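You operate a simulated robot arm through the tools that you are given. There is no shell and no other tool.

You run a simulated robot arm. Do the job below in one go: nothing can be reset, and whatever is moved stays where it is left.

## Task
The board tests hot: tighten the thumb screw that shows its red band and test again.
Fine: supply off while you turn the screw, and off again at the end.

It is judged by the outcome, as a careful person would: the job done as asked, and still so three seconds after it is handed in. It fails if anything else is knocked over, pushed out of place, dropped, spilled or broken.

## Robot
A 7-joint arm with a two-finger parallel gripper, fixed in place. Base frame: the origin is on the floor under the middle of its stand, x ahead of it, y to its left, z up; the work surface is at about z = 0.82. Lengths are in m, angles in degrees, forces in N, time in s.
It reaches about 1.372 m from its shoulder. Its first joint turns from -149.0 to 149.0 degrees. Payload 3.43 kg.
The tool frame sits at the grasp point between the pads (the TCP): z along the fingers, y along the line on which they close. The tips reach 0.03 m beyond it. Largest opening 0.094 m; finger width 0.028, thickness 0.01; the body of the gripper, 0.05 by 0.096 m, starts 0.055 m behind the TCP.
Orientation is that of the tool frame in the base frame, as a unit quaternion [x, y, z, w]. With the fingers straight down and closing along the base's y, the tool's x points along the base's -x, its y along +y and its z along -z.

## Interface
- The arm moves only by the tool drive_tool. Its argument "commands" is a list that holds one entry, the list of rows, each a list of 7 numbers: the shift along the base's x, y, z in units of 30 mm (1.0 is 30 mm), then the turn, a rotation vector about the base's x, y, z in units of 6 degrees (1.0 is 6 degrees), then the finger opening in m, from 0 to 0.094. In form: [[[x, y, z, rx, ry, rz, fingers], ...]]. A call has 1 to 20 rows; each row shifts and turns the commanded pose from where the row before left it. A call with a number of a shift or a turn outside -1 to 1 is refused whole. Rows are played at 5 a second. More than 0.05 m and 8.6 degrees between two rows, or a gripper value outside its range, and nothing of the call is played. A pose out of reach is approached as far as the arm can. The call stops where the force on the tool passes 40 N (or 10 N more than at its start, if that is more) or the arm is blocked; 0.2 s more then pass. Each finger travels about 0.045 m/s and halts on what it meets, pressing with about 43 N; the grip force reading is that of the motor and also rises with nothing between the fingers. The clock runs only during rows and for 0.2 s after the last one: add rows that do not move to give the fingers time. The reply holds the time, the measured pose of the TCP, the force on the tool along the base axes, the opening and the grip force, in the units named above and with some noise, with the torque about the TCP (base axes, N m) and any sound that the robot's microphone picked up.
- Cameras (640 x 400 px; columns grow to the right, rows downward): "scene" is fixed at [0.3998, -0.5008, 1.4511]; the picture's right is [1.00, -0.09, 0.00], its down [-0.03, -0.31, -0.95] and it looks along [0.09, 0.95, -0.31] (base axes); focal length 310 px, centre (320, 200). "wrist" rides on the gripper at [0.076, 0.014, -0.102] in the tool frame; the picture's right is [-0.18, 0.98, 0.00], its down [-0.75, -0.14, -0.64] and it looks along [-0.63, -0.12, 0.77] (tool axes); focal length 243 px, centre (320, 200). There is no depth. A picture from a camera that has moved, and an enlarged one, comes with that camera's place and axes in the base frame and with its lens.
- capture(camera): a new picture of that camera. No time passes.
- zoom(camera, box): a new picture of the part [left, top, right, bottom] of that camera's present view, enlarged. No time passes.
- hand_in(): hands the job in; it is judged then, once.

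Nothing tells you positions but the pictures and the camera data. Unless the task says otherwise, let go and move clear before handing in.

The tools are called after "Request:" as a command line: name --argument value ..., lists and objects as JSON in quotes. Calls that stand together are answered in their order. drive_tool: Moves the arm, as the interface text tells. Its arguments: {"type":"object","properties":{"commands":{"type":"array","items":{"type":"array","items":{"type":"array","items":{"type":"number"}}}}},"required":["commands"]} The other tools are called the same way: capture (camera) takes a picture; zoom (camera, box) takes an enlarged picture of a part of a camera's view; hand_in () hands the job in.

At the start:

```text
time: 0.0
tcp_pos: [0.4951, 0.8549, 1.205]
tcp_rot: [0.001, 1.0, 0.0, -0.001]
force: [-0.3, 0.7, -1.0]
moment: [0.01, -0.01, -0.02]
grip_width: 0.094
grip_force: 0.0
```

scene: 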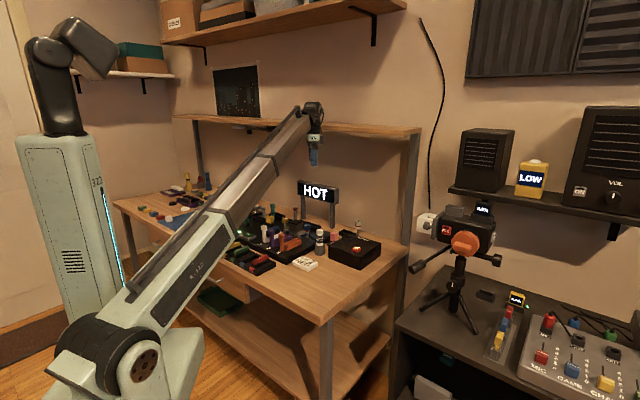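
wrist: 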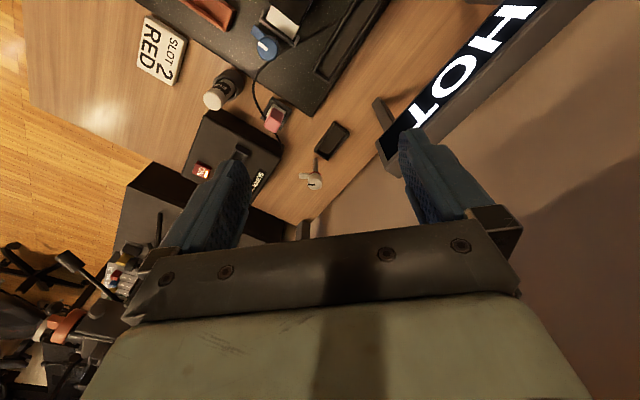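

I see a workbench with a sign reading HOT, a black supply box with a red/orange light, and various screws and tools near the board. I'll zoom in to find the board, the thumb screws and the supply switch.

Request:
zoom --camera "scene" --box '[220, 170, 400, 290]'

Request:
zoom --camera "scene" --box '[120, 170, 280, 280]'

Request:
zoom --camera "wrist" --box '[120, 0, 440, 200]'

```text
3.33 times, centred on (310, 230) of scene
camera zoom: at [0.3998, -0.5008, 1.4511], right [1.0, -0.09, 0.0], down [-0.03, -0.31, -0.95], along [0.09, 0.95, -0.31], focal length 1034 px, centre (353, 100)
```

zoom: 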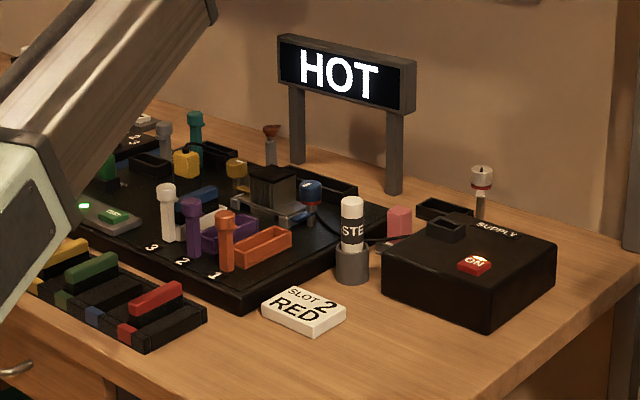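

```text
3.64 times, centred on (200, 225) of scene
camera zoom: at [0.3998, -0.5008, 1.4511], right [1.0, -0.09, 0.0], down [-0.03, -0.31, -0.95], along [0.09, 0.95, -0.31], focal length 1127 px, centre (756, 109)
```

zoom: 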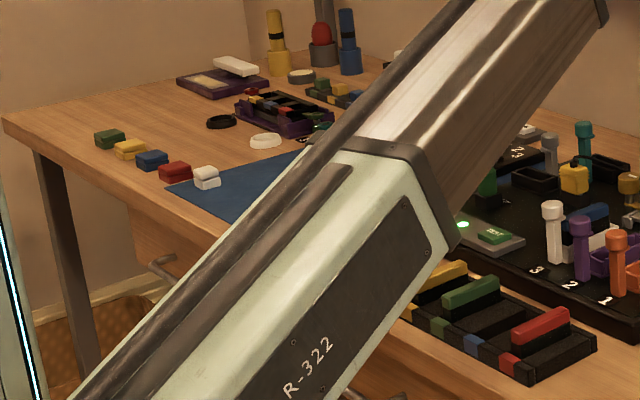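

```text
2.00 times, centred on (280, 100) of wrist
camera zoom: at [0.4203, 0.8687, 1.307], right [0.18, 0.98, 0.0], down [0.75, -0.14, 0.64], along [0.63, -0.12, -0.77], focal length 485 px, centre (400, 400)
```

zoom: 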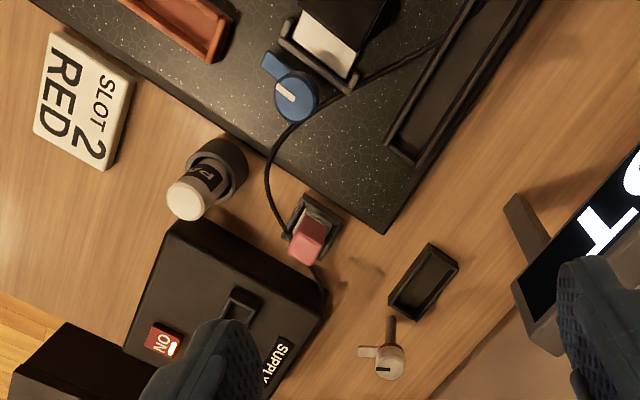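

The board has coloured thumb screws (blue and yellow at least), and the supply box is at about (0.64, 0.58) with its ON rocker lit. Another grey screw with a red band stands behind the supply. Next I'll back the wrist camera away to look over the whole bench before touching anything.

Request:
drive_tool --commands '[[[-1, -0.3, 0.4, 0, 0, 0, 0.094], [-1, -0.3, 0.4, 0, 0, 0, 0.094], [-1, -0.3, 0.4, 0, 0, 0, 0.094], [-1, -0.3, 0.4, 0, 0, 0, 0.094], [-1, -0.3, 0.4, 0, 0, 0, 0.094], [-1, -0.3, 0.4, 0, 0, 0, 0.094], [-1, -0.3, 0.4, 0, 0, 0, 0.094], [-1, -0.3, 0.4, 0, 0, 0, 0.094]]]'

Request:
capture --camera "wrist"

Request:
capture --camera "scene"

```text
time: 1.8
tcp_pos: [0.2672, 0.8177, 1.2235]
tcp_rot: [0.0, 1.0, 0.012, 0.003]
force: [0.1, -0.2, 0.1]
moment: [-0.06, -0.01, 0.01]
grip_width: 0.094
grip_force: 0.0
out of reach, approached as far as the arm can: row 3, 4, 5, 6, 7, 8
```

```text
taken
camera wrist: at [0.192, 0.8298, 1.3261], right [0.18, 0.98, 0.03], down [0.75, -0.16, 0.64], along [0.64, -0.1, -0.77], focal length 243 px, centre (320, 200)
```

wrist: 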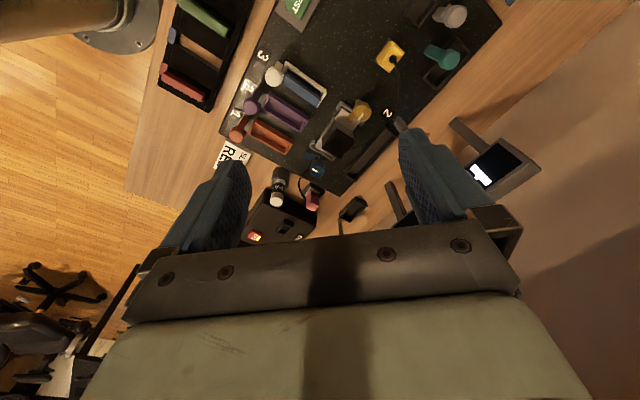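

```text
taken
```

scene: 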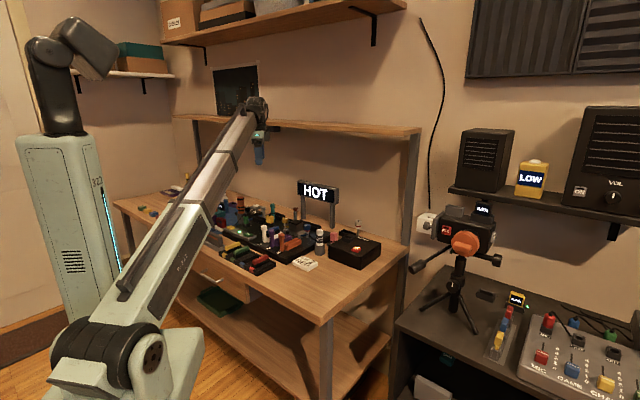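

The board is visible now, with slots 1–3, the TEST button, and screws in yellow, blue and other colours. I'll enlarge it to see which screw shows the red band.

Request:
zoom --camera "wrist" --box '[220, 0, 380, 100]'

Request:
zoom --camera "wrist" --box '[340, 0, 500, 100]'

Request:
zoom --camera "wrist" --box '[220, 100, 420, 245]'

Request:
zoom --camera "scene" --box '[225, 190, 305, 250]'

Request:
zoom --camera "scene" --box '[285, 200, 385, 270]'

```text
4.00 times, centred on (300, 50) of wrist
camera zoom: at [0.192, 0.8298, 1.3261], right [0.18, 0.98, 0.03], down [0.75, -0.16, 0.64], along [0.64, -0.1, -0.77], focal length 970 px, centre (400, 800)
```

zoom: 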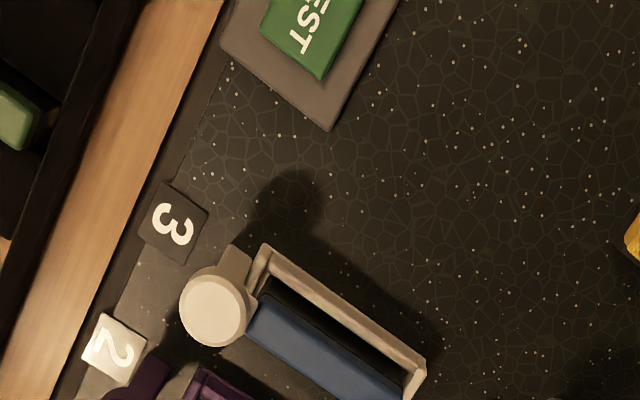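

```text
4.00 times, centred on (420, 50) of wrist
camera zoom: at [0.192, 0.8298, 1.3261], right [0.18, 0.98, 0.03], down [0.75, -0.16, 0.64], along [0.64, -0.1, -0.77], focal length 970 px, centre (-80, 800)
```

zoom: 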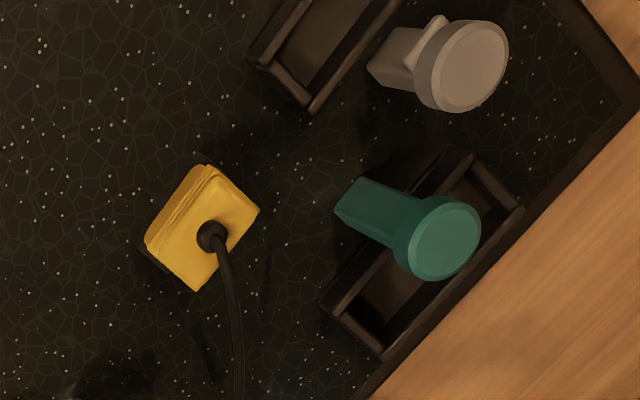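

```text
2.76 times, centred on (320, 172) of wrist
camera zoom: at [0.192, 0.8298, 1.3261], right [0.18, 0.98, 0.03], down [0.75, -0.16, 0.64], along [0.64, -0.1, -0.77], focal length 669 px, centre (320, 276)
```

zoom: 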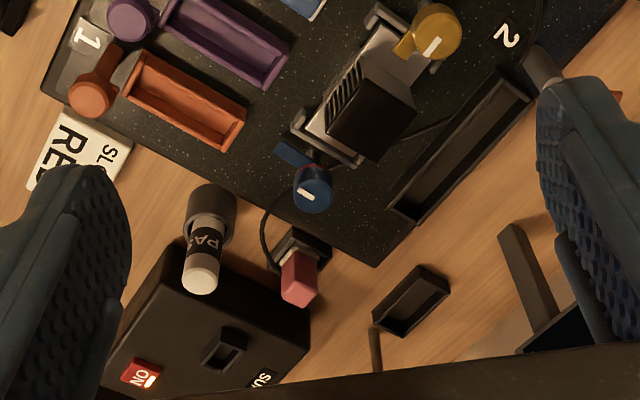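

```text
6.67 times, centred on (265, 220) of scene
camera zoom: at [0.3998, -0.5008, 1.4511], right [1.0, -0.09, 0.0], down [-0.03, -0.31, -0.95], along [0.09, 0.95, -0.31], focal length 2067 px, centre (687, 67)
```

zoom: 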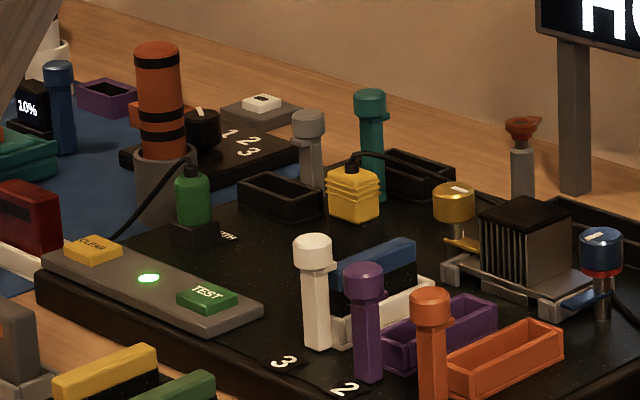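

```text
5.71 times, centred on (335, 235) of scene
camera zoom: at [0.3998, -0.5008, 1.4511], right [1.0, -0.09, 0.0], down [-0.03, -0.31, -0.95], along [0.09, 0.95, -0.31], focal length 1772 px, centre (234, 0)
```

zoom: 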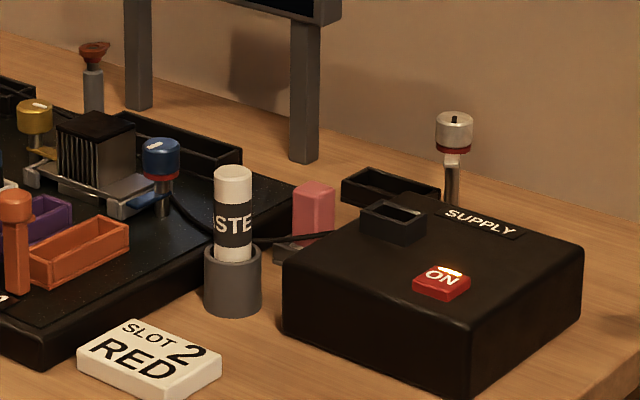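

The blue thumb screw on the heat-sink clamp appears to show a red band under its cap, while the yellow one on the same clamp does not. The grey screw behind the supply also has a red collar. I'll bring the wrist camera closer to compare them before deciding.

Request:
drive_tool --commands '[[[0.5, -0.13, -0.78, 0, 0, 0, 0.094], [0.5, -0.13, -0.78, 0, 0, 0, 0.094], [0.5, -0.13, -0.78, 0, 0, 0, 0.094], [0.5, -0.13, -0.78, 0, 0, 0, 0.094], [0.5, -0.13, -0.78, 0, 0, 0, 0.094], [0.5, -0.13, -0.78, 0, 0, 0, 0.094], [0, 0, 0, 0, 0, 0, 0.094]]]'

Request:
capture --camera "wrist"

```text
time: 3.4
tcp_pos: [0.3586, 0.7957, 1.0843]
tcp_rot: [0.0, 1.0, 0.0, 0.0]
force: [0.4, 0.0, 0.1]
moment: [0.01, 0.02, 0.02]
grip_width: 0.0941
grip_force: 0.0
```

```text
taken
camera wrist: at [0.283, 0.8095, 1.186], right [0.18, 0.98, 0.0], down [0.75, -0.14, 0.64], along [0.63, -0.12, -0.77], focal length 243 px, centre (320, 200)
```

wrist: 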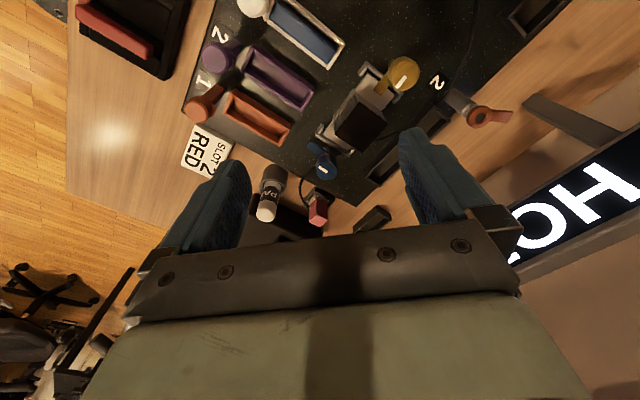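

The drive starts from the measured pose, so the moves go where I expect. I'll enlarge the heat-sink clamp area.

Request:
zoom --camera "wrist" --box '[290, 50, 450, 150]'

Request:
zoom --camera "wrist" --box '[280, 120, 400, 195]'

Request:
zoom --camera "scene" --box '[285, 210, 325, 235]'

Request:
zoom --camera "scene" --box '[340, 210, 380, 240]'

```text
4.00 times, centred on (370, 100) of wrist
camera zoom: at [0.283, 0.8095, 1.186], right [0.18, 0.98, 0.0], down [0.75, -0.14, 0.64], along [0.63, -0.12, -0.77], focal length 970 px, centre (120, 600)
```

zoom: 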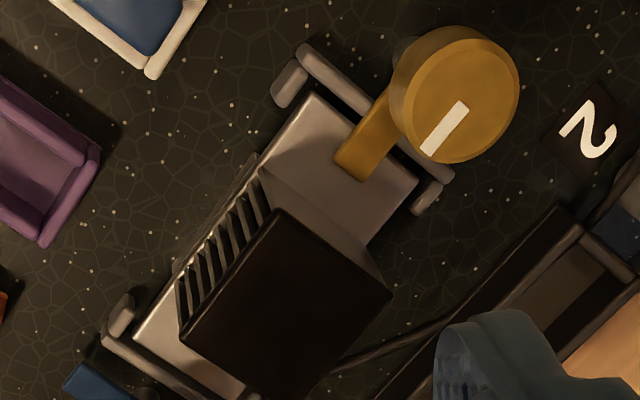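

```text
5.33 times, centred on (340, 158) of wrist
camera zoom: at [0.283, 0.8095, 1.186], right [0.18, 0.98, 0.0], down [0.75, -0.14, 0.64], along [0.63, -0.12, -0.77], focal length 1294 px, centre (213, 427)
```

zoom: 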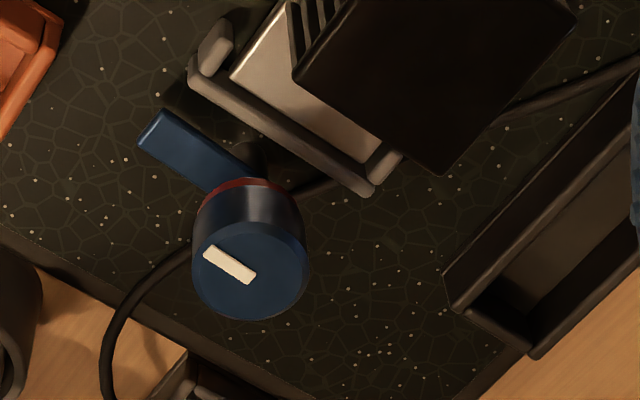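

```text
16.00 times, centred on (305, 222) of scene
camera zoom: at [0.3998, -0.5008, 1.4511], right [1.0, -0.09, 0.0], down [-0.03, -0.31, -0.95], along [0.09, 0.95, -0.31], focal length 4961 px, centre (560, -160)
```

zoom: 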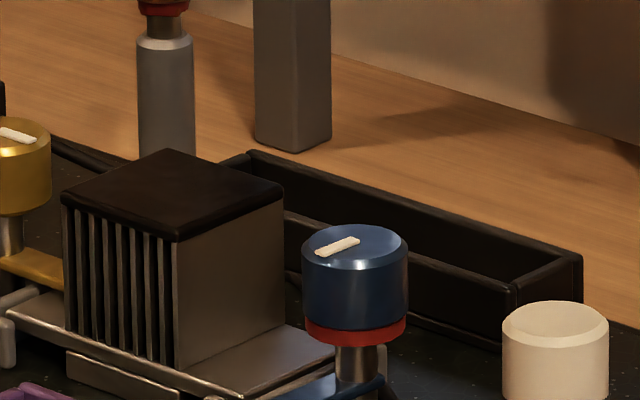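

```text
13.33 times, centred on (360, 225) of scene
camera zoom: at [0.3998, -0.5008, 1.4511], right [1.0, -0.09, 0.0], down [-0.03, -0.31, -0.95], along [0.09, 0.95, -0.31], focal length 4134 px, centre (-213, -133)
```

zoom: 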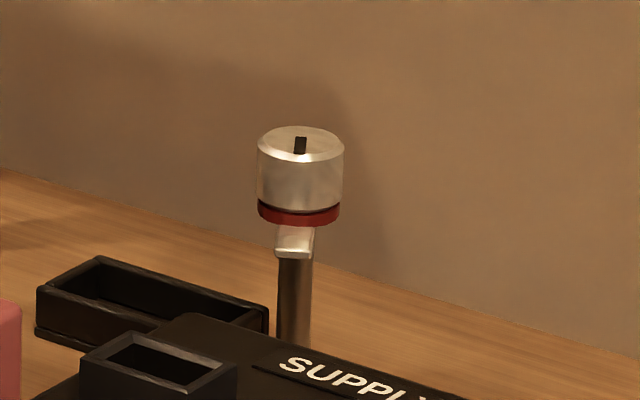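

Blue shows a clear red band, and its clamp tab is swung off the heat-sink plate, while yellow is clamped down. An orange screw behind the board and the grey one behind the supply seem to be free-standing posts. I'll check those before deciding.

Request:
zoom --camera "wrist" --box '[430, 70, 550, 145]'

Request:
zoom --camera "scene" --box '[280, 195, 312, 220]'

Request:
zoom --camera "scene" --box '[225, 220, 305, 270]'

Request:
zoom --camera "scene" --box '[330, 220, 390, 270]'

```text
5.33 times, centred on (490, 108) of wrist
camera zoom: at [0.283, 0.8095, 1.186], right [0.18, 0.98, 0.0], down [0.75, -0.14, 0.64], along [0.63, -0.12, -0.77], focal length 1294 px, centre (-587, 693)
```

zoom: 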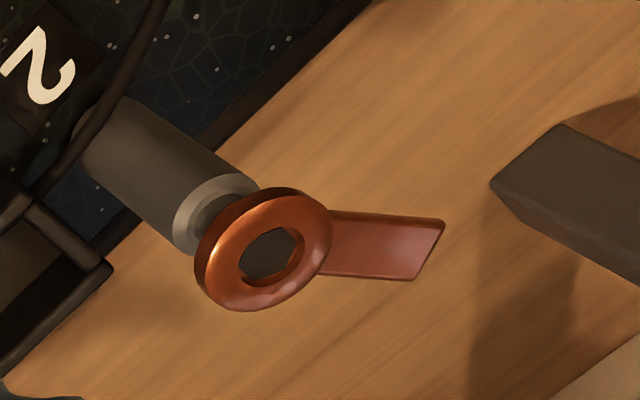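

```text
16.00 times, centred on (296, 208) of scene
camera zoom: at [0.3998, -0.5008, 1.4511], right [1.0, -0.09, 0.0], down [-0.03, -0.31, -0.95], along [0.09, 0.95, -0.31], focal length 4961 px, centre (704, 80)
```

zoom: 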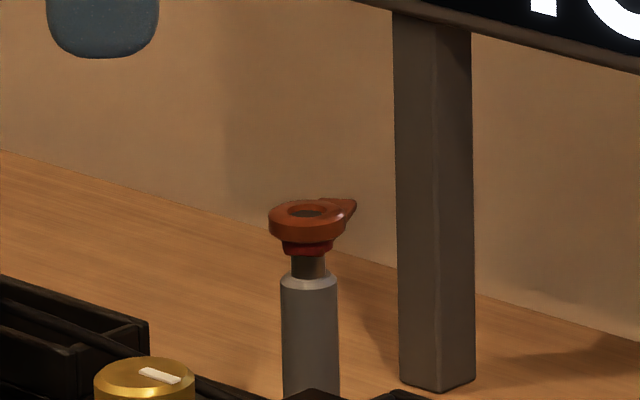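

```text
8.00 times, centred on (265, 245) of scene
camera zoom: at [0.3998, -0.5008, 1.4511], right [1.0, -0.09, 0.0], down [-0.03, -0.31, -0.95], along [0.09, 0.95, -0.31], focal length 2480 px, centre (760, -160)
```

zoom: 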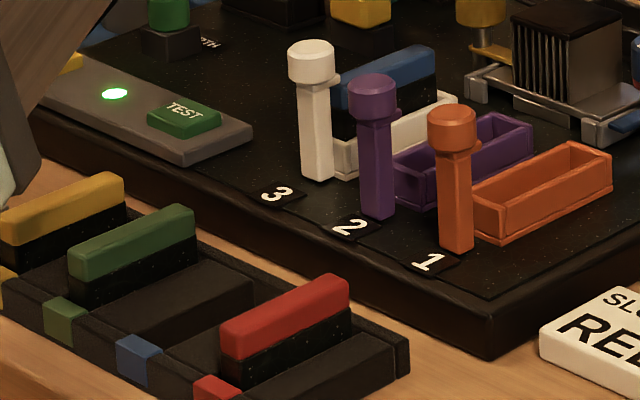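

```text
8.00 times, centred on (360, 245) of scene
camera zoom: at [0.3998, -0.5008, 1.4511], right [1.0, -0.09, 0.0], down [-0.03, -0.31, -0.95], along [0.09, 0.95, -0.31], focal length 2480 px, centre (0, -160)
```

zoom: 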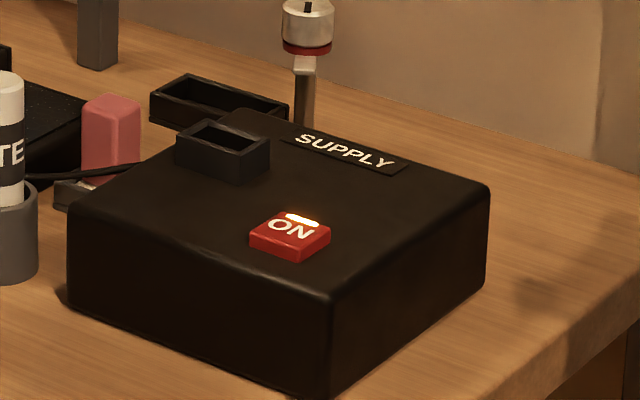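

The heat-sink clamp holds the blue and yellow screws, and blue is the loose one on the board, so blue is the target. The supply has to go off first, so I'll move over it and look at its button.

Request:
drive_tool --commands '[[[0.89, -0.72, 0.15, 0, 0, 0, 0.094], [0.89, -0.72, 0.15, 0, 0, 0, 0.094], [0.89, -0.72, 0.15, 0, 0, 0, 0.06], [0.89, -0.72, 0.15, 0, 0, 0, 0.04], [0.89, -0.72, 0.15, 0, 0, 0, 0.0], [0.89, -0.72, 0.15, 0, 0, 0, 0.0], [0.89, -0.72, 0.15, 0, 0, 0, 0.0], [0.89, -0.72, 0.15, 0, 0, 0, 0.0], [0, 0, 0, 0, 0, 0, 0.0], [0, 0, 0, 0, 0, 0, 0.0]]]'

Request:
capture --camera "wrist"

Request:
capture --camera "scene"

```text
time: 5.6
tcp_pos: [0.5712, 0.6225, 1.1205]
tcp_rot: [0.0, 1.0, 0.0, 0.0]
force: [0.2, -0.5, 0.4]
moment: [-0.01, -0.01, -0.03]
grip_width: 0.0002
grip_force: 33.4
```

```text
taken
camera wrist: at [0.4962, 0.6371, 1.2227], right [0.18, 0.98, 0.0], down [0.75, -0.14, 0.64], along [0.63, -0.12, -0.77], focal length 243 px, centre (320, 200)
```

wrist: 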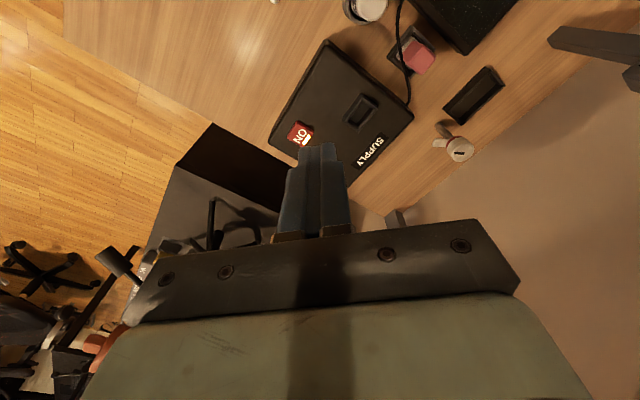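

```text
taken
```

scene: 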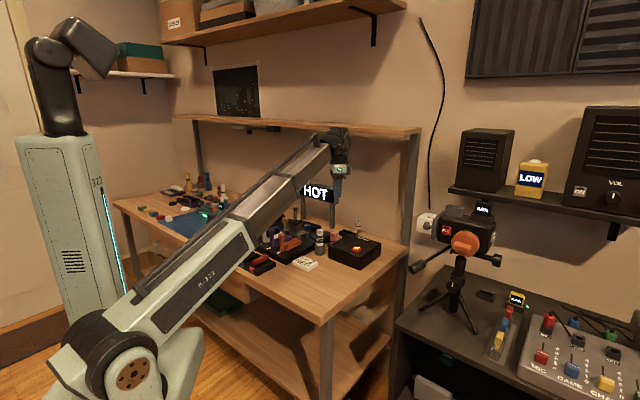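

The supply button is visible just ahead of the fingertips at about (0.642, 0.580, 0.89). I'll zoom in to refine it.

Request:
zoom --camera "wrist" --box '[260, 30, 420, 150]'

Request:
zoom --camera "scene" --box '[325, 225, 389, 265]'

```text
3.33 times, centred on (340, 90) of wrist
camera zoom: at [0.4962, 0.6371, 1.2227], right [0.18, 0.98, 0.0], down [0.75, -0.14, 0.64], along [0.63, -0.12, -0.77], focal length 809 px, centre (253, 567)
```

zoom: 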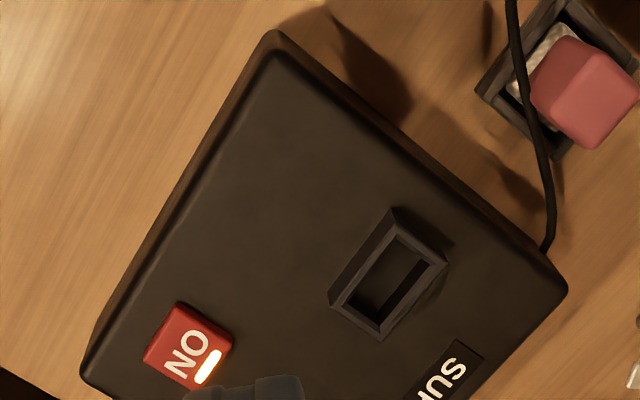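

```text
10.00 times, centred on (357, 245) of scene
camera zoom: at [0.3998, -0.5008, 1.4511], right [1.0, -0.09, 0.0], down [-0.03, -0.31, -0.95], along [0.09, 0.95, -0.31], focal length 3100 px, centre (-50, -250)
```

zoom: 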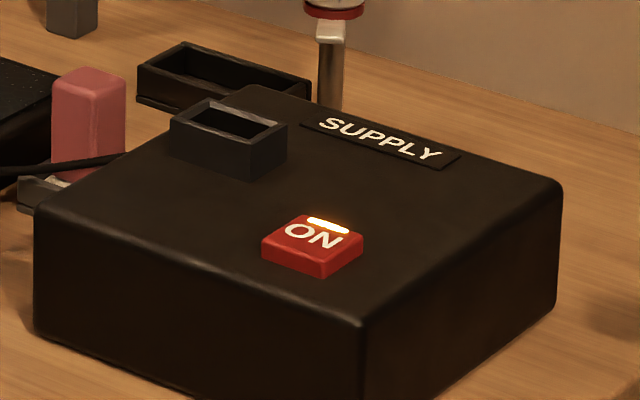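

I place the button top at about (0.641, 0.583, 0.892), roughly 27 mm square. I'll lower the closed fingertips to a few centimetres above it and check alignment.

Request:
drive_tool --commands '[[[0.39, -0.22, -0.9, 0, 0, 0, 0.0], [0.39, -0.22, -0.9, 0, 0, 0, 0.0], [0.39, -0.22, -0.9, 0, 0, 0, 0.0], [0.39, -0.22, -0.9, 0, 0, 0, 0.0], [0.39, -0.22, -0.9, 0, 0, 0, 0.0], [0.39, -0.22, -0.9, 0, 0, 0, 0.0], [0, 0, 0, 0, 0, 0, 0.0]]]'

Request:
zoom --camera "wrist" --box '[240, 80, 400, 200]'

Request:
zoom --camera "scene" --box '[325, 205, 405, 265]'

```text
time: 7.2
tcp_pos: [0.6418, 0.5845, 0.9603]
tcp_rot: [0.0, 1.0, 0.0, 0.001]
force: [0.5, 0.6, 0.6]
moment: [-0.01, 0.01, 0.0]
grip_width: 0.0
grip_force: 33.6
```

```text
3.33 times, centred on (320, 140) of wrist
camera zoom: at [0.5666, 0.5979, 1.0628], right [0.18, 0.98, 0.0], down [0.75, -0.14, 0.64], along [0.63, -0.12, -0.77], focal length 809 px, centre (320, 400)
```

zoom: 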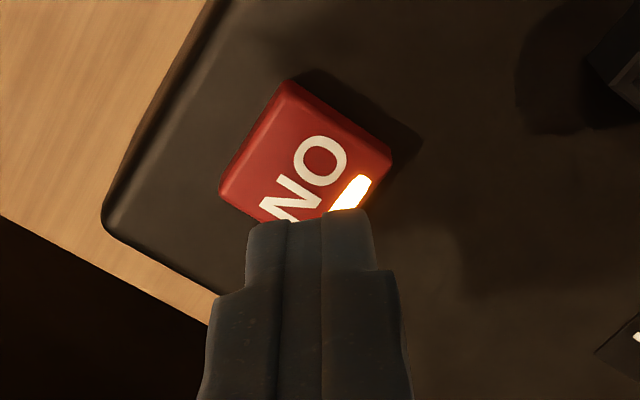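

```text
6.67 times, centred on (365, 235) of scene
camera zoom: at [0.3998, -0.5008, 1.4511], right [1.0, -0.09, 0.0], down [-0.03, -0.31, -0.95], along [0.09, 0.95, -0.31], focal length 2067 px, centre (20, -33)
```

zoom: 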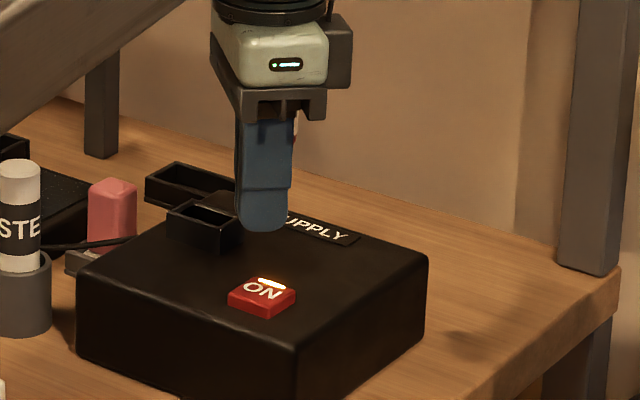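

The fingertips line up with the button, needing only about 3 mm more in −y. I'll press straight down in small steps.

Request:
drive_tool --commands '[[[0, -0.1, -0.9, 0, 0, 0, 0.0], [0, 0, -0.2, 0, 0, 0, 0.0], [0, 0, -0.1, 0, 0, 0, 0.0], [0, 0, -0.1, 0, 0, 0, 0.0]]]'

Request:
zoom --camera "scene" --box '[285, 175, 405, 265]'

```text
time: 8.2
tcp_pos: [0.6418, 0.5802, 0.92]
tcp_rot: [-0.001, 1.0, 0.001, 0.0]
force: [-0.7, 0.7, 0.3]
moment: [0.0, 0.03, 0.0]
grip_width: 0.0
grip_force: 33.3
```

```text
4.44 times, centred on (345, 220) of scene
camera zoom: at [0.3998, -0.5008, 1.4511], right [1.0, -0.09, 0.0], down [-0.03, -0.31, -0.95], along [0.09, 0.95, -0.31], focal length 1378 px, centre (209, 111)
```

zoom: 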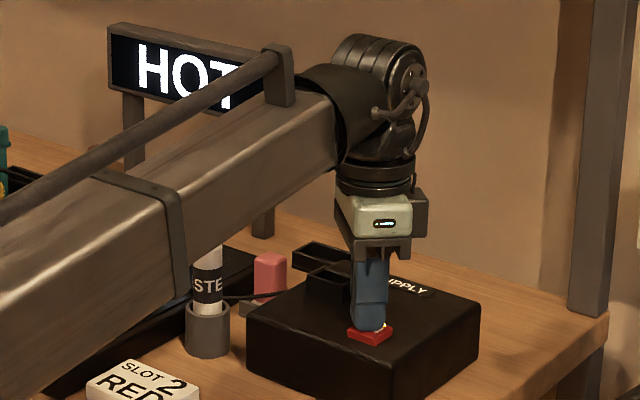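

There's no contact yet with the tips at about 0.890, so I'll continue down in 2–3 mm steps.

Request:
drive_tool --commands '[[[0, 0, -0.08, 0, 0, 0, 0.0], [0, 0, -0.08, 0, 0, 0, 0.0]]]'

Request:
zoom --camera "scene" --box '[325, 225, 389, 265]'

```text
time: 8.8
tcp_pos: [0.6419, 0.5807, 0.9152]
tcp_rot: [0.0, 1.0, 0.0, 0.001]
force: [0.2, -0.3, 6.1]
moment: [0.04, 0.03, -0.04]
grip_width: 0.0001
grip_force: 32.8
heard: click
```

```text
10.00 times, centred on (357, 245) of scene
camera zoom: at [0.3998, -0.5008, 1.4511], right [1.0, -0.09, 0.0], down [-0.03, -0.31, -0.95], along [0.09, 0.95, -0.31], focal length 3100 px, centre (-50, -250)
```

zoom: 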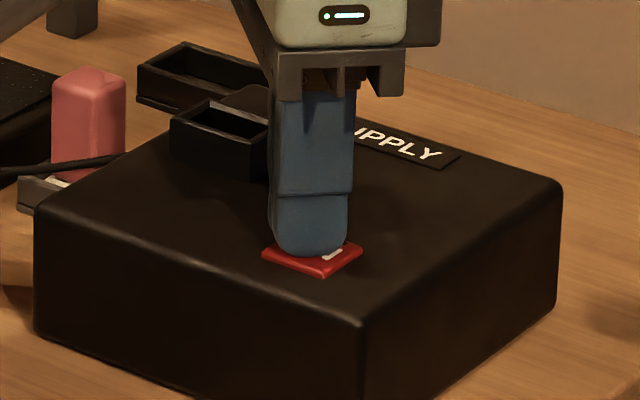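

A click sounded and the light strip went dark, so the supply looks off. I'll lift straight up and confirm.

Request:
drive_tool --commands '[[[0, 0, 0.5, 0, 0, 0, 0.0], [0, 0, 1, 0, 0, 0, 0.0], [0, 0, 1, 0, 0, 0, 0.0], [0, 0, 1, 0, 0, 0, 0.0], [0, 0, 1, 0, 0, 0, 0.0], [0, 0, 1, 0, 0, 0, 0.0]]]'

Request:
zoom --camera "scene" --box '[325, 225, 389, 265]'

Request:
capture --camera "scene"

```text
time: 10.2
tcp_pos: [0.6427, 0.5802, 1.0783]
tcp_rot: [0.0, 1.0, 0.0, -0.001]
force: [-0.3, 0.7, 0.2]
moment: [-0.04, 0.02, 0.02]
grip_width: 0.0
grip_force: 33.2
```

```text
10.00 times, centred on (357, 245) of scene
camera zoom: at [0.3998, -0.5008, 1.4511], right [1.0, -0.09, 0.0], down [-0.03, -0.31, -0.95], along [0.09, 0.95, -0.31], focal length 3100 px, centre (-50, -250)
```

zoom: 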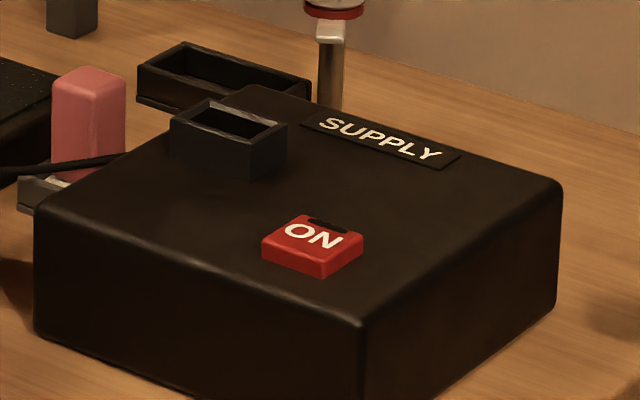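

```text
taken
```

scene: 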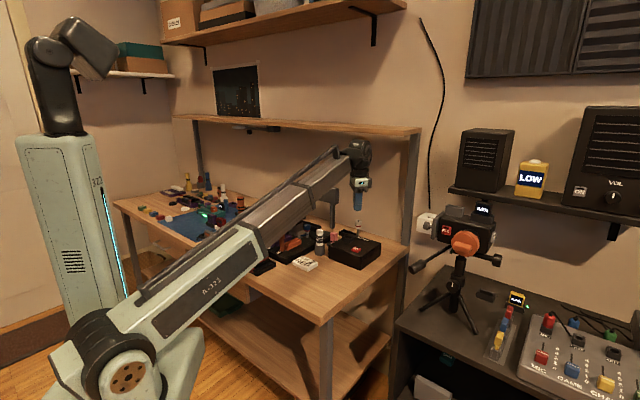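

The supply light is off now. Next I'll move over the blue screw with the fingers open to look closely at the geometry.

Request:
drive_tool --commands '[[[-0.8, 0.9, 0.05, 0, 0, 0, 0.03], [-0.8, 0.9, 0.05, 0, 0, 0, 0.06], [-0.8, 0.9, 0.05, 0, 0, 0, 0.094], [-0.8, 0.9, 0.05, 0, 0, 0, 0.094], [-0.8, 0.9, 0.05, 0, 0, 0, 0.094], [-0.8, 0.9, 0.05, 0, 0, 0, 0.094], [-0.8, 0.9, 0.05, 0, 0, 0, 0.094], [-0.8, 0.9, 0.05, 0, 0, 0, 0.094], [0, 0, 0, 0, 0, 0, 0.094]]]'

Request:
capture --camera "wrist"

Request:
zoom --camera "wrist" --box '[240, 40, 400, 140]'

```text
time: 12.2
tcp_pos: [0.45, 0.7953, 1.0915]
tcp_rot: [0.0, 1.0, 0.0, 0.001]
force: [-0.2, -0.3, 0.1]
moment: [0.01, -0.02, 0.0]
grip_width: 0.0941
grip_force: 0.0
```

```text
taken
camera wrist: at [0.3743, 0.8086, 1.1942], right [0.18, 0.98, 0.0], down [0.75, -0.14, 0.64], along [0.63, -0.12, -0.77], focal length 243 px, centre (320, 200)
```

wrist: 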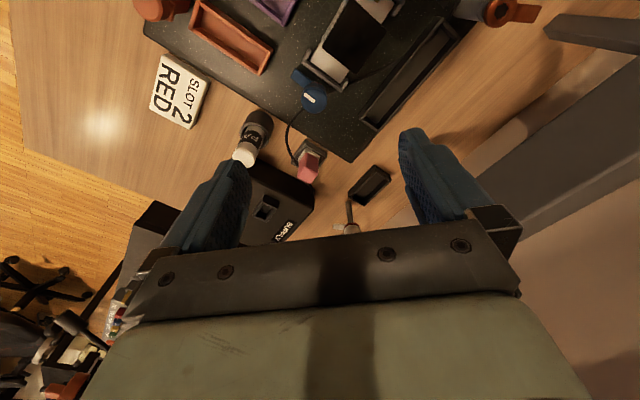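

```text
4.00 times, centred on (320, 90) of wrist
camera zoom: at [0.3743, 0.8086, 1.1942], right [0.18, 0.98, 0.0], down [0.75, -0.14, 0.64], along [0.63, -0.12, -0.77], focal length 970 px, centre (320, 640)
```

zoom: 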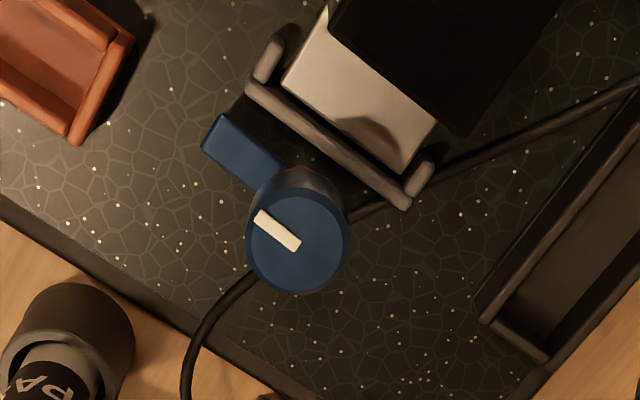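

The blue cap's top centre comes out at about (0.4627, 0.786, 0.908), about 29 mm wide, and the heat-sink face is about 47 mm away. The tab must swing about 90° clockwise onto the plate, as yellow's has. I'll come down above the cap with a 60 mm opening and check the arm's clearance.

Request:
drive_tool --commands '[[[0.085, -0.062, -0.84, 0, 0, 0, 0.06], [0.085, -0.062, -0.84, 0, 0, 0, 0.06], [0.085, -0.062, -0.84, 0, 0, 0, 0.06], [0.085, -0.062, -0.84, 0, 0, 0, 0.06], [0.085, -0.062, -0.84, 0, 0, 0, 0.06], [0, 0, 0, 0, 0, 0, 0.06]]]'

Request:
capture --camera "wrist"

Request:
zoom --camera "scene" --box '[200, 130, 400, 290]'

```text
time: 13.6
tcp_pos: [0.4622, 0.7894, 0.9666]
tcp_rot: [0.0, 1.0, 0.0, 0.0]
force: [0.4, -0.5, 0.8]
moment: [0.0, -0.02, 0.02]
grip_width: 0.0602
grip_force: 0.1
```

```text
taken
camera wrist: at [0.3864, 0.8025, 1.0696], right [0.18, 0.98, 0.0], down [0.75, -0.14, 0.64], along [0.63, -0.12, -0.77], focal length 243 px, centre (320, 200)
```

wrist: 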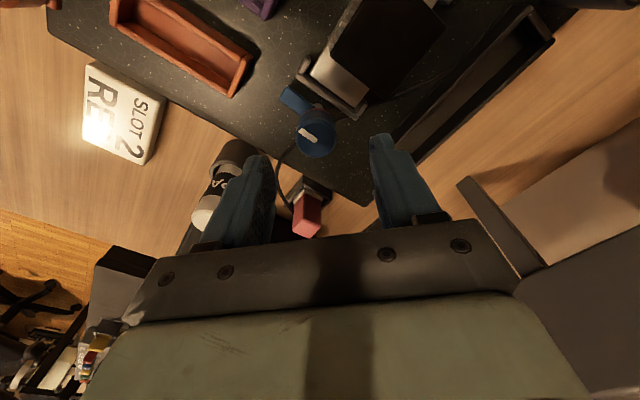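

```text
2.50 times, centred on (300, 210) of scene
camera zoom: at [0.3998, -0.5008, 1.4511], right [1.0, -0.09, 0.0], down [-0.03, -0.31, -0.95], along [0.09, 0.95, -0.31], focal length 775 px, centre (370, 175)
```

zoom: 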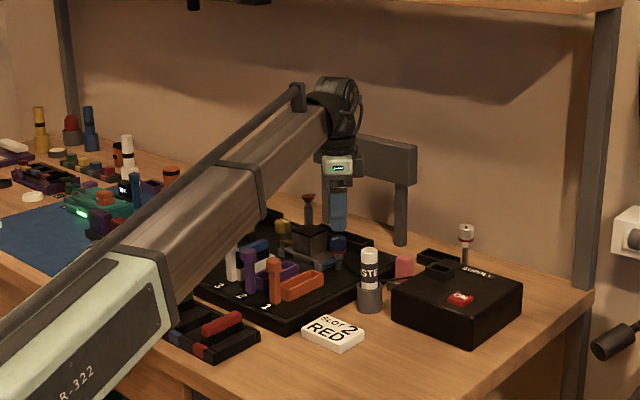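

The arm is well clear of the bench items, and the sign went dark with the supply off. I'll zoom in to check the knob is centred between the fingers.

Request:
zoom --camera "wrist" --box '[240, 70, 400, 190]'

Request:
zoom --camera "scene" --box '[280, 195, 330, 240]'

```text
3.33 times, centred on (320, 130) of wrist
camera zoom: at [0.3864, 0.8025, 1.0696], right [0.18, 0.98, 0.0], down [0.75, -0.14, 0.64], along [0.63, -0.12, -0.77], focal length 809 px, centre (320, 433)
```

zoom: 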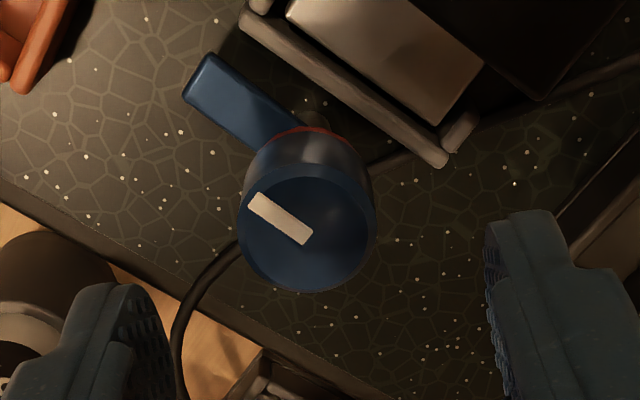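

```text
8.89 times, centred on (305, 218) of scene
camera zoom: at [0.3998, -0.5008, 1.4511], right [1.0, -0.09, 0.0], down [-0.03, -0.31, -0.95], along [0.09, 0.95, -0.31], focal length 2756 px, centre (453, 44)
```

zoom: 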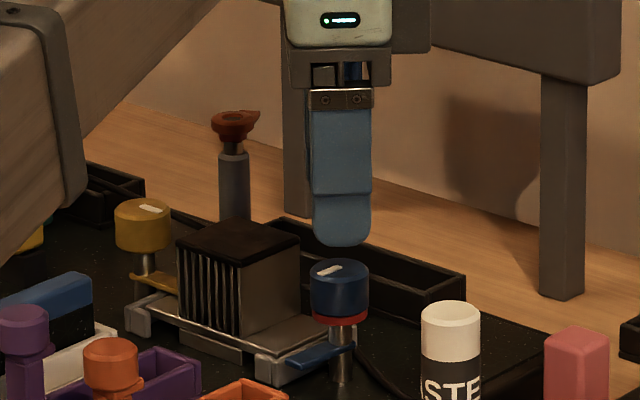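

The knob sits about 3 mm in −y from the finger centre line. I'll correct that and descend around the cap with the fingers open.

Request:
drive_tool --commands '[[[0.05, -0.1, -0.3, 0, 0, 0, 0.06], [0, 0, -0.4, 0, 0, 0, 0.06], [0, 0, -0.4, 0, 0, 0, 0.06], [0, 0, -0.4, 0, 0, 0, 0.06], [0, 0, 0, 0, 0, 0, 0.06]]]'

Request:
capture --camera "wrist"

Request:
zoom --camera "scene" --box '[280, 195, 330, 240]'

```text
time: 14.8
tcp_pos: [0.464, 0.7834, 0.9201]
tcp_rot: [0.0, 1.0, 0.0, 0.0]
force: [-0.2, 0.3, 0.6]
moment: [0.01, 0.01, 0.01]
grip_width: 0.06
grip_force: 0.0
```

```text
taken
camera wrist: at [0.3888, 0.7975, 1.0232], right [0.18, 0.98, 0.0], down [0.75, -0.14, 0.64], along [0.63, -0.12, -0.77], focal length 243 px, centre (320, 200)
```

wrist: 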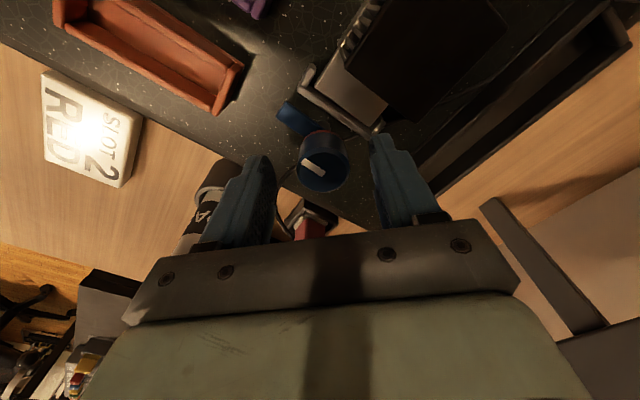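

```text
8.89 times, centred on (305, 218) of scene
camera zoom: at [0.3998, -0.5008, 1.4511], right [1.0, -0.09, 0.0], down [-0.03, -0.31, -0.95], along [0.09, 0.95, -0.31], focal length 2756 px, centre (453, 44)
```

zoom: 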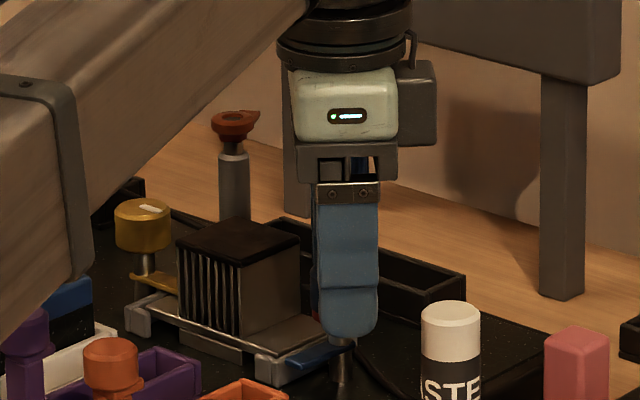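

The fingers are around the cap. I'll zoom in to check centring before closing.

Request:
zoom --camera "wrist" --box '[240, 100, 400, 220]'

```text
3.33 times, centred on (320, 160) of wrist
camera zoom: at [0.3888, 0.7975, 1.0232], right [0.18, 0.98, 0.0], down [0.75, -0.14, 0.64], along [0.63, -0.12, -0.77], focal length 809 px, centre (320, 333)
```

zoom: 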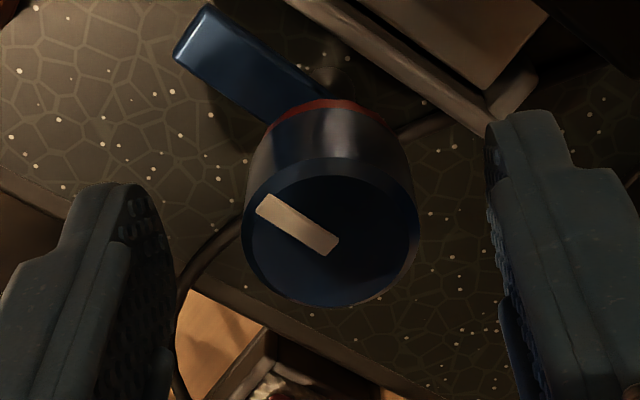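

The knob is about 2 mm in −x and 2.5 mm in +y from the tool axis. I'll correct that, then close partway and check before gripping.

Request:
drive_tool --commands '[[[-0.06, 0.08, 0, 0, 0, 0, 0.06], [0, 0, 0, 0, 0, 0, 0.04], [0, 0, 0, 0, 0, 0, 0.04], [0, 0, 0, 0, 0, 0, 0.04]]]'

Request:
zoom --camera "wrist" --box '[240, 100, 400, 220]'

```text
time: 15.8
tcp_pos: [0.4621, 0.7859, 0.9209]
tcp_rot: [0.0, 1.0, 0.0, -0.001]
force: [0.3, 0.0, 0.0]
moment: [0.0, 0.02, 0.0]
grip_width: 0.04
grip_force: 0.0
```

```text
3.33 times, centred on (320, 160) of wrist
camera zoom: at [0.3872, 0.8001, 1.023], right [0.18, 0.98, 0.0], down [0.75, -0.14, 0.64], along [0.63, -0.12, -0.77], focal length 809 px, centre (320, 333)
```

zoom: 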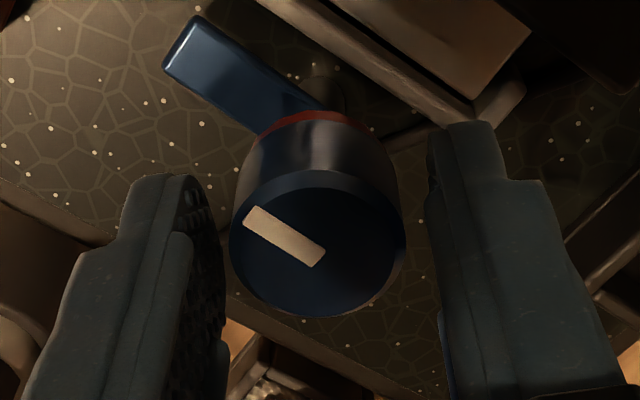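

The knob is nearly centred, about 1 mm off. I'll nudge over and close the grip on the cap.

Request:
drive_tool --commands '[[[0, -0.03, 0, 0, 0, 0, 0.04], [0, 0, 0, 0, 0, 0, 0.0], [0, 0, 0, 0, 0, 0, 0.0], [0, 0, 0, 0, 0, 0, 0.0]]]'

Request:
zoom --camera "wrist" --box '[240, 100, 400, 220]'

```text
time: 16.8
tcp_pos: [0.4628, 0.7853, 0.9199]
tcp_rot: [0.0, 1.0, 0.0, 0.0]
force: [0.7, 5.2, 1.0]
moment: [0.09, 0.04, 0.02]
grip_width: 0.0289
grip_force: 45.7
```

```text
3.33 times, centred on (320, 160) of wrist
camera zoom: at [0.387, 0.7997, 1.0229], right [0.18, 0.98, 0.0], down [0.75, -0.14, 0.64], along [0.63, -0.12, -0.77], focal length 809 px, centre (320, 333)
```

zoom: 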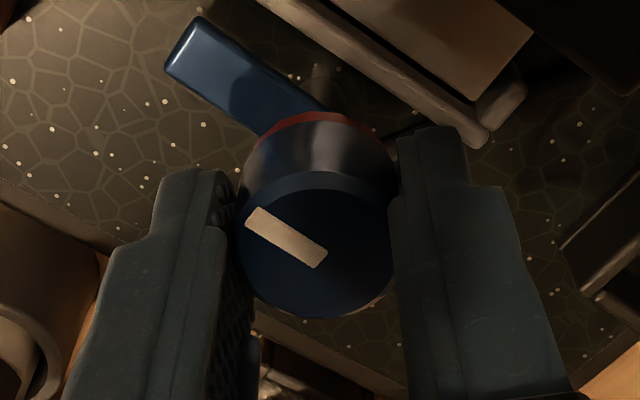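

The cap is gripped at 28.9 mm. Now I'll turn clockwise seen from above (negative about z), a little first, watching the torque.

Request:
drive_tool --commands '[[[0, 0.02, 0, 0, 0, -0.7, 0.0], [0, 0, 0, 0, 0, -0.7, 0.0], [0, 0, 0, 0, 0, -0.7, 0.0]]]'

Request:
zoom --camera "wrist" --box '[240, 100, 400, 220]'

```text
time: 17.6
tcp_pos: [0.4623, 0.7848, 0.92]
tcp_rot: [0.111, 0.994, 0.0, 0.001]
force: [2.7, 0.8, 2.3]
moment: [-0.04, 0.34, 0.02]
grip_width: 0.0291
grip_force: 44.9
```

```text
3.33 times, centred on (320, 160) of wrist
camera zoom: at [0.3919, 0.816, 1.0229], right [0.4, 0.92, 0.0], down [0.7, -0.3, 0.64], along [0.59, -0.25, -0.77], focal length 809 px, centre (320, 333)
```

zoom: 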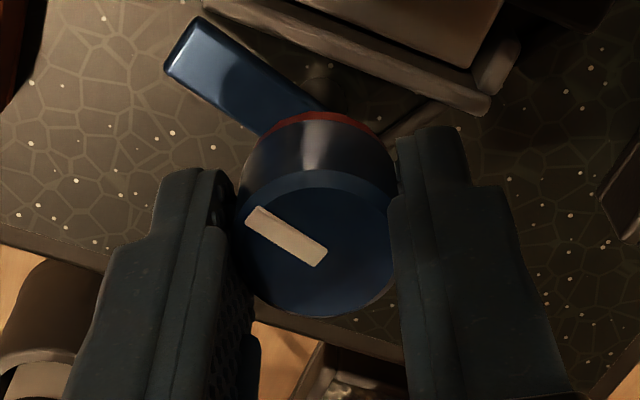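

The knob and its tab turn with the gripper and the torque is small. I'll keep turning clockwise.

Request:
drive_tool --commands '[[[0, 0, 0, 0, 0, -1, 0.0], [0, 0, 0, 0, 0, -1, 0.0], [0, 0, 0, 0, 0, -1, 0.0], [0, 0, 0, 0, 0, -1, 0.0], [0, 0, 0, 0, 0, -1, 0.0], [0, 0, 0, 0, 0, -1, 0.0], [0, 0, 0, 0, 0, -1, 0.0]]]'

Request:
zoom --camera "wrist" --box '[240, 100, 400, 220]'

Request:
zoom --camera "scene" --box '[270, 185, 340, 245]'

```text
time: 19.2
tcp_pos: [0.462, 0.7841, 0.9199]
tcp_rot: [0.46, 0.888, -0.001, 0.0]
force: [-1.0, -3.3, -3.1]
moment: [0.58, 0.16, -0.02]
grip_width: 0.029
grip_force: 44.5
```

```text
3.33 times, centred on (320, 160) of wrist
camera zoom: at [0.4307, 0.8556, 1.0229], right [0.91, 0.42, 0.0], down [0.32, -0.7, 0.64], along [0.27, -0.58, -0.77], focal length 809 px, centre (320, 333)
```

zoom: 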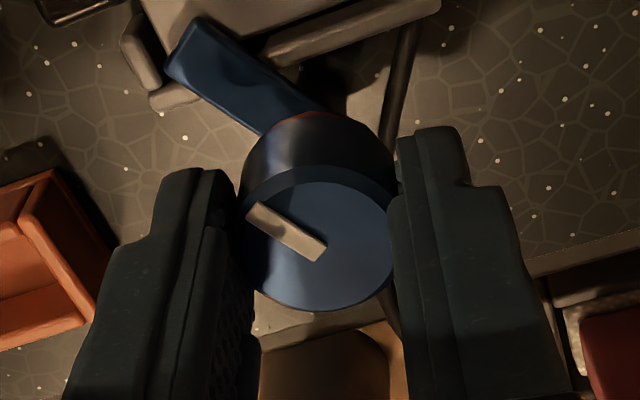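

```text
6.67 times, centred on (305, 215) of scene
camera zoom: at [0.3998, -0.5008, 1.4511], right [1.0, -0.09, 0.0], down [-0.03, -0.31, -0.95], along [0.09, 0.95, -0.31], focal length 2067 px, centre (420, 100)
```

zoom: 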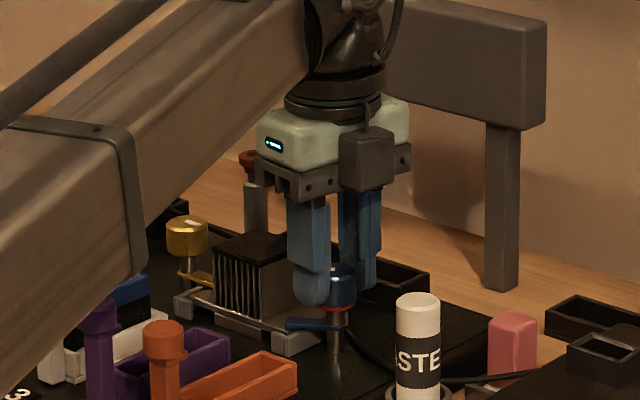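

It's turned about 55° so far and the tab is swinging over the bracket, with the red band shrinking. I'll continue to about 90°.

Request:
drive_tool --commands '[[[0, 0, 0, 0, 0, -1, 0.0], [0, 0, 0, 0, 0, -1, 0.0], [0, 0, 0, 0, 0, -1, 0.0], [0, 0, 0, 0, 0, -1, 0.0], [0, 0, 0, 0, 0, -0.9, 0.0]]]'

Request:
zoom --camera "wrist" --box '[240, 100, 400, 220]'

Request:
zoom --camera "scene" --box '[270, 185, 340, 245]'

```text
time: 20.4
tcp_pos: [0.4618, 0.7848, 0.9197]
tcp_rot: [0.67, 0.743, -0.002, 0.0]
force: [-10.6, -9.8, -7.1]
moment: [-0.33, 0.23, 0.01]
grip_width: 0.0291
grip_force: 44.9
```

```text
3.33 times, centred on (320, 160) of wrist
camera zoom: at [0.4692, 0.8627, 1.0228], right [1.0, -0.08, 0.0], down [-0.06, -0.76, 0.64], along [-0.05, -0.64, -0.77], focal length 809 px, centre (320, 333)
```

zoom: 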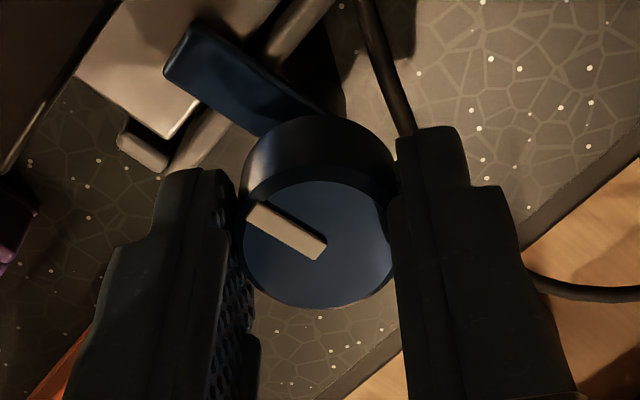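

```text
6.67 times, centred on (305, 215) of scene
camera zoom: at [0.3998, -0.5008, 1.4511], right [1.0, -0.09, 0.0], down [-0.03, -0.31, -0.95], along [0.09, 0.95, -0.31], focal length 2067 px, centre (420, 100)
```

zoom: 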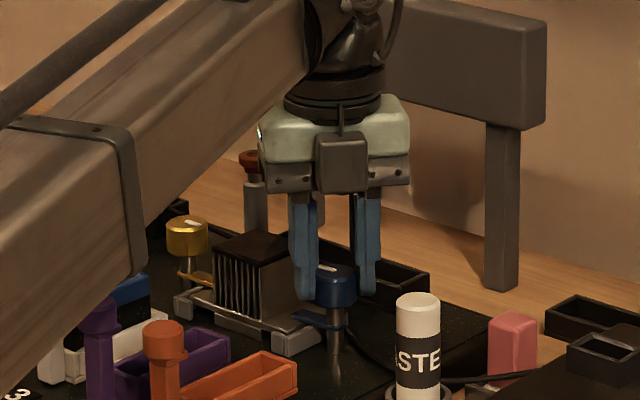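

The red band has disappeared after about 84°, and the tab is almost in line with the clamp plate. Some side load has built up, so I'll ease the tool toward it and turn the last few degrees while watching for a stop.

Request:
drive_tool --commands '[[[-0.03, -0.03, -0.03, 0, 0, 0, 0.0], [0, 0, 0, 0, 0, -0.5, 0.0], [0, 0, 0, 0, 0, -0.5, 0.0]]]'

Request:
zoom --camera "wrist" --box '[240, 100, 400, 220]'

```text
time: 21.2
tcp_pos: [0.4616, 0.785, 0.9192]
tcp_rot: [0.707, 0.707, 0.002, -0.001]
force: [-2.4, 2.9, 5.7]
moment: [-0.37, 0.4, 0.37]
grip_width: 0.0291
grip_force: 45.4
```

```text
3.33 times, centred on (320, 160) of wrist
camera zoom: at [0.4768, 0.861, 1.0231], right [0.98, -0.18, 0.0], down [-0.14, -0.76, 0.64], along [-0.12, -0.63, -0.77], focal length 809 px, centre (320, 333)
```

zoom: 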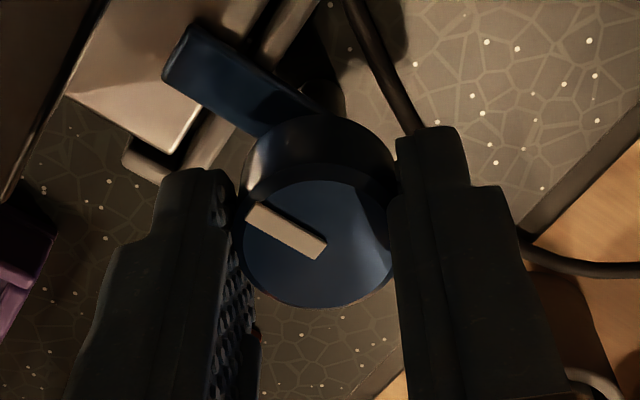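

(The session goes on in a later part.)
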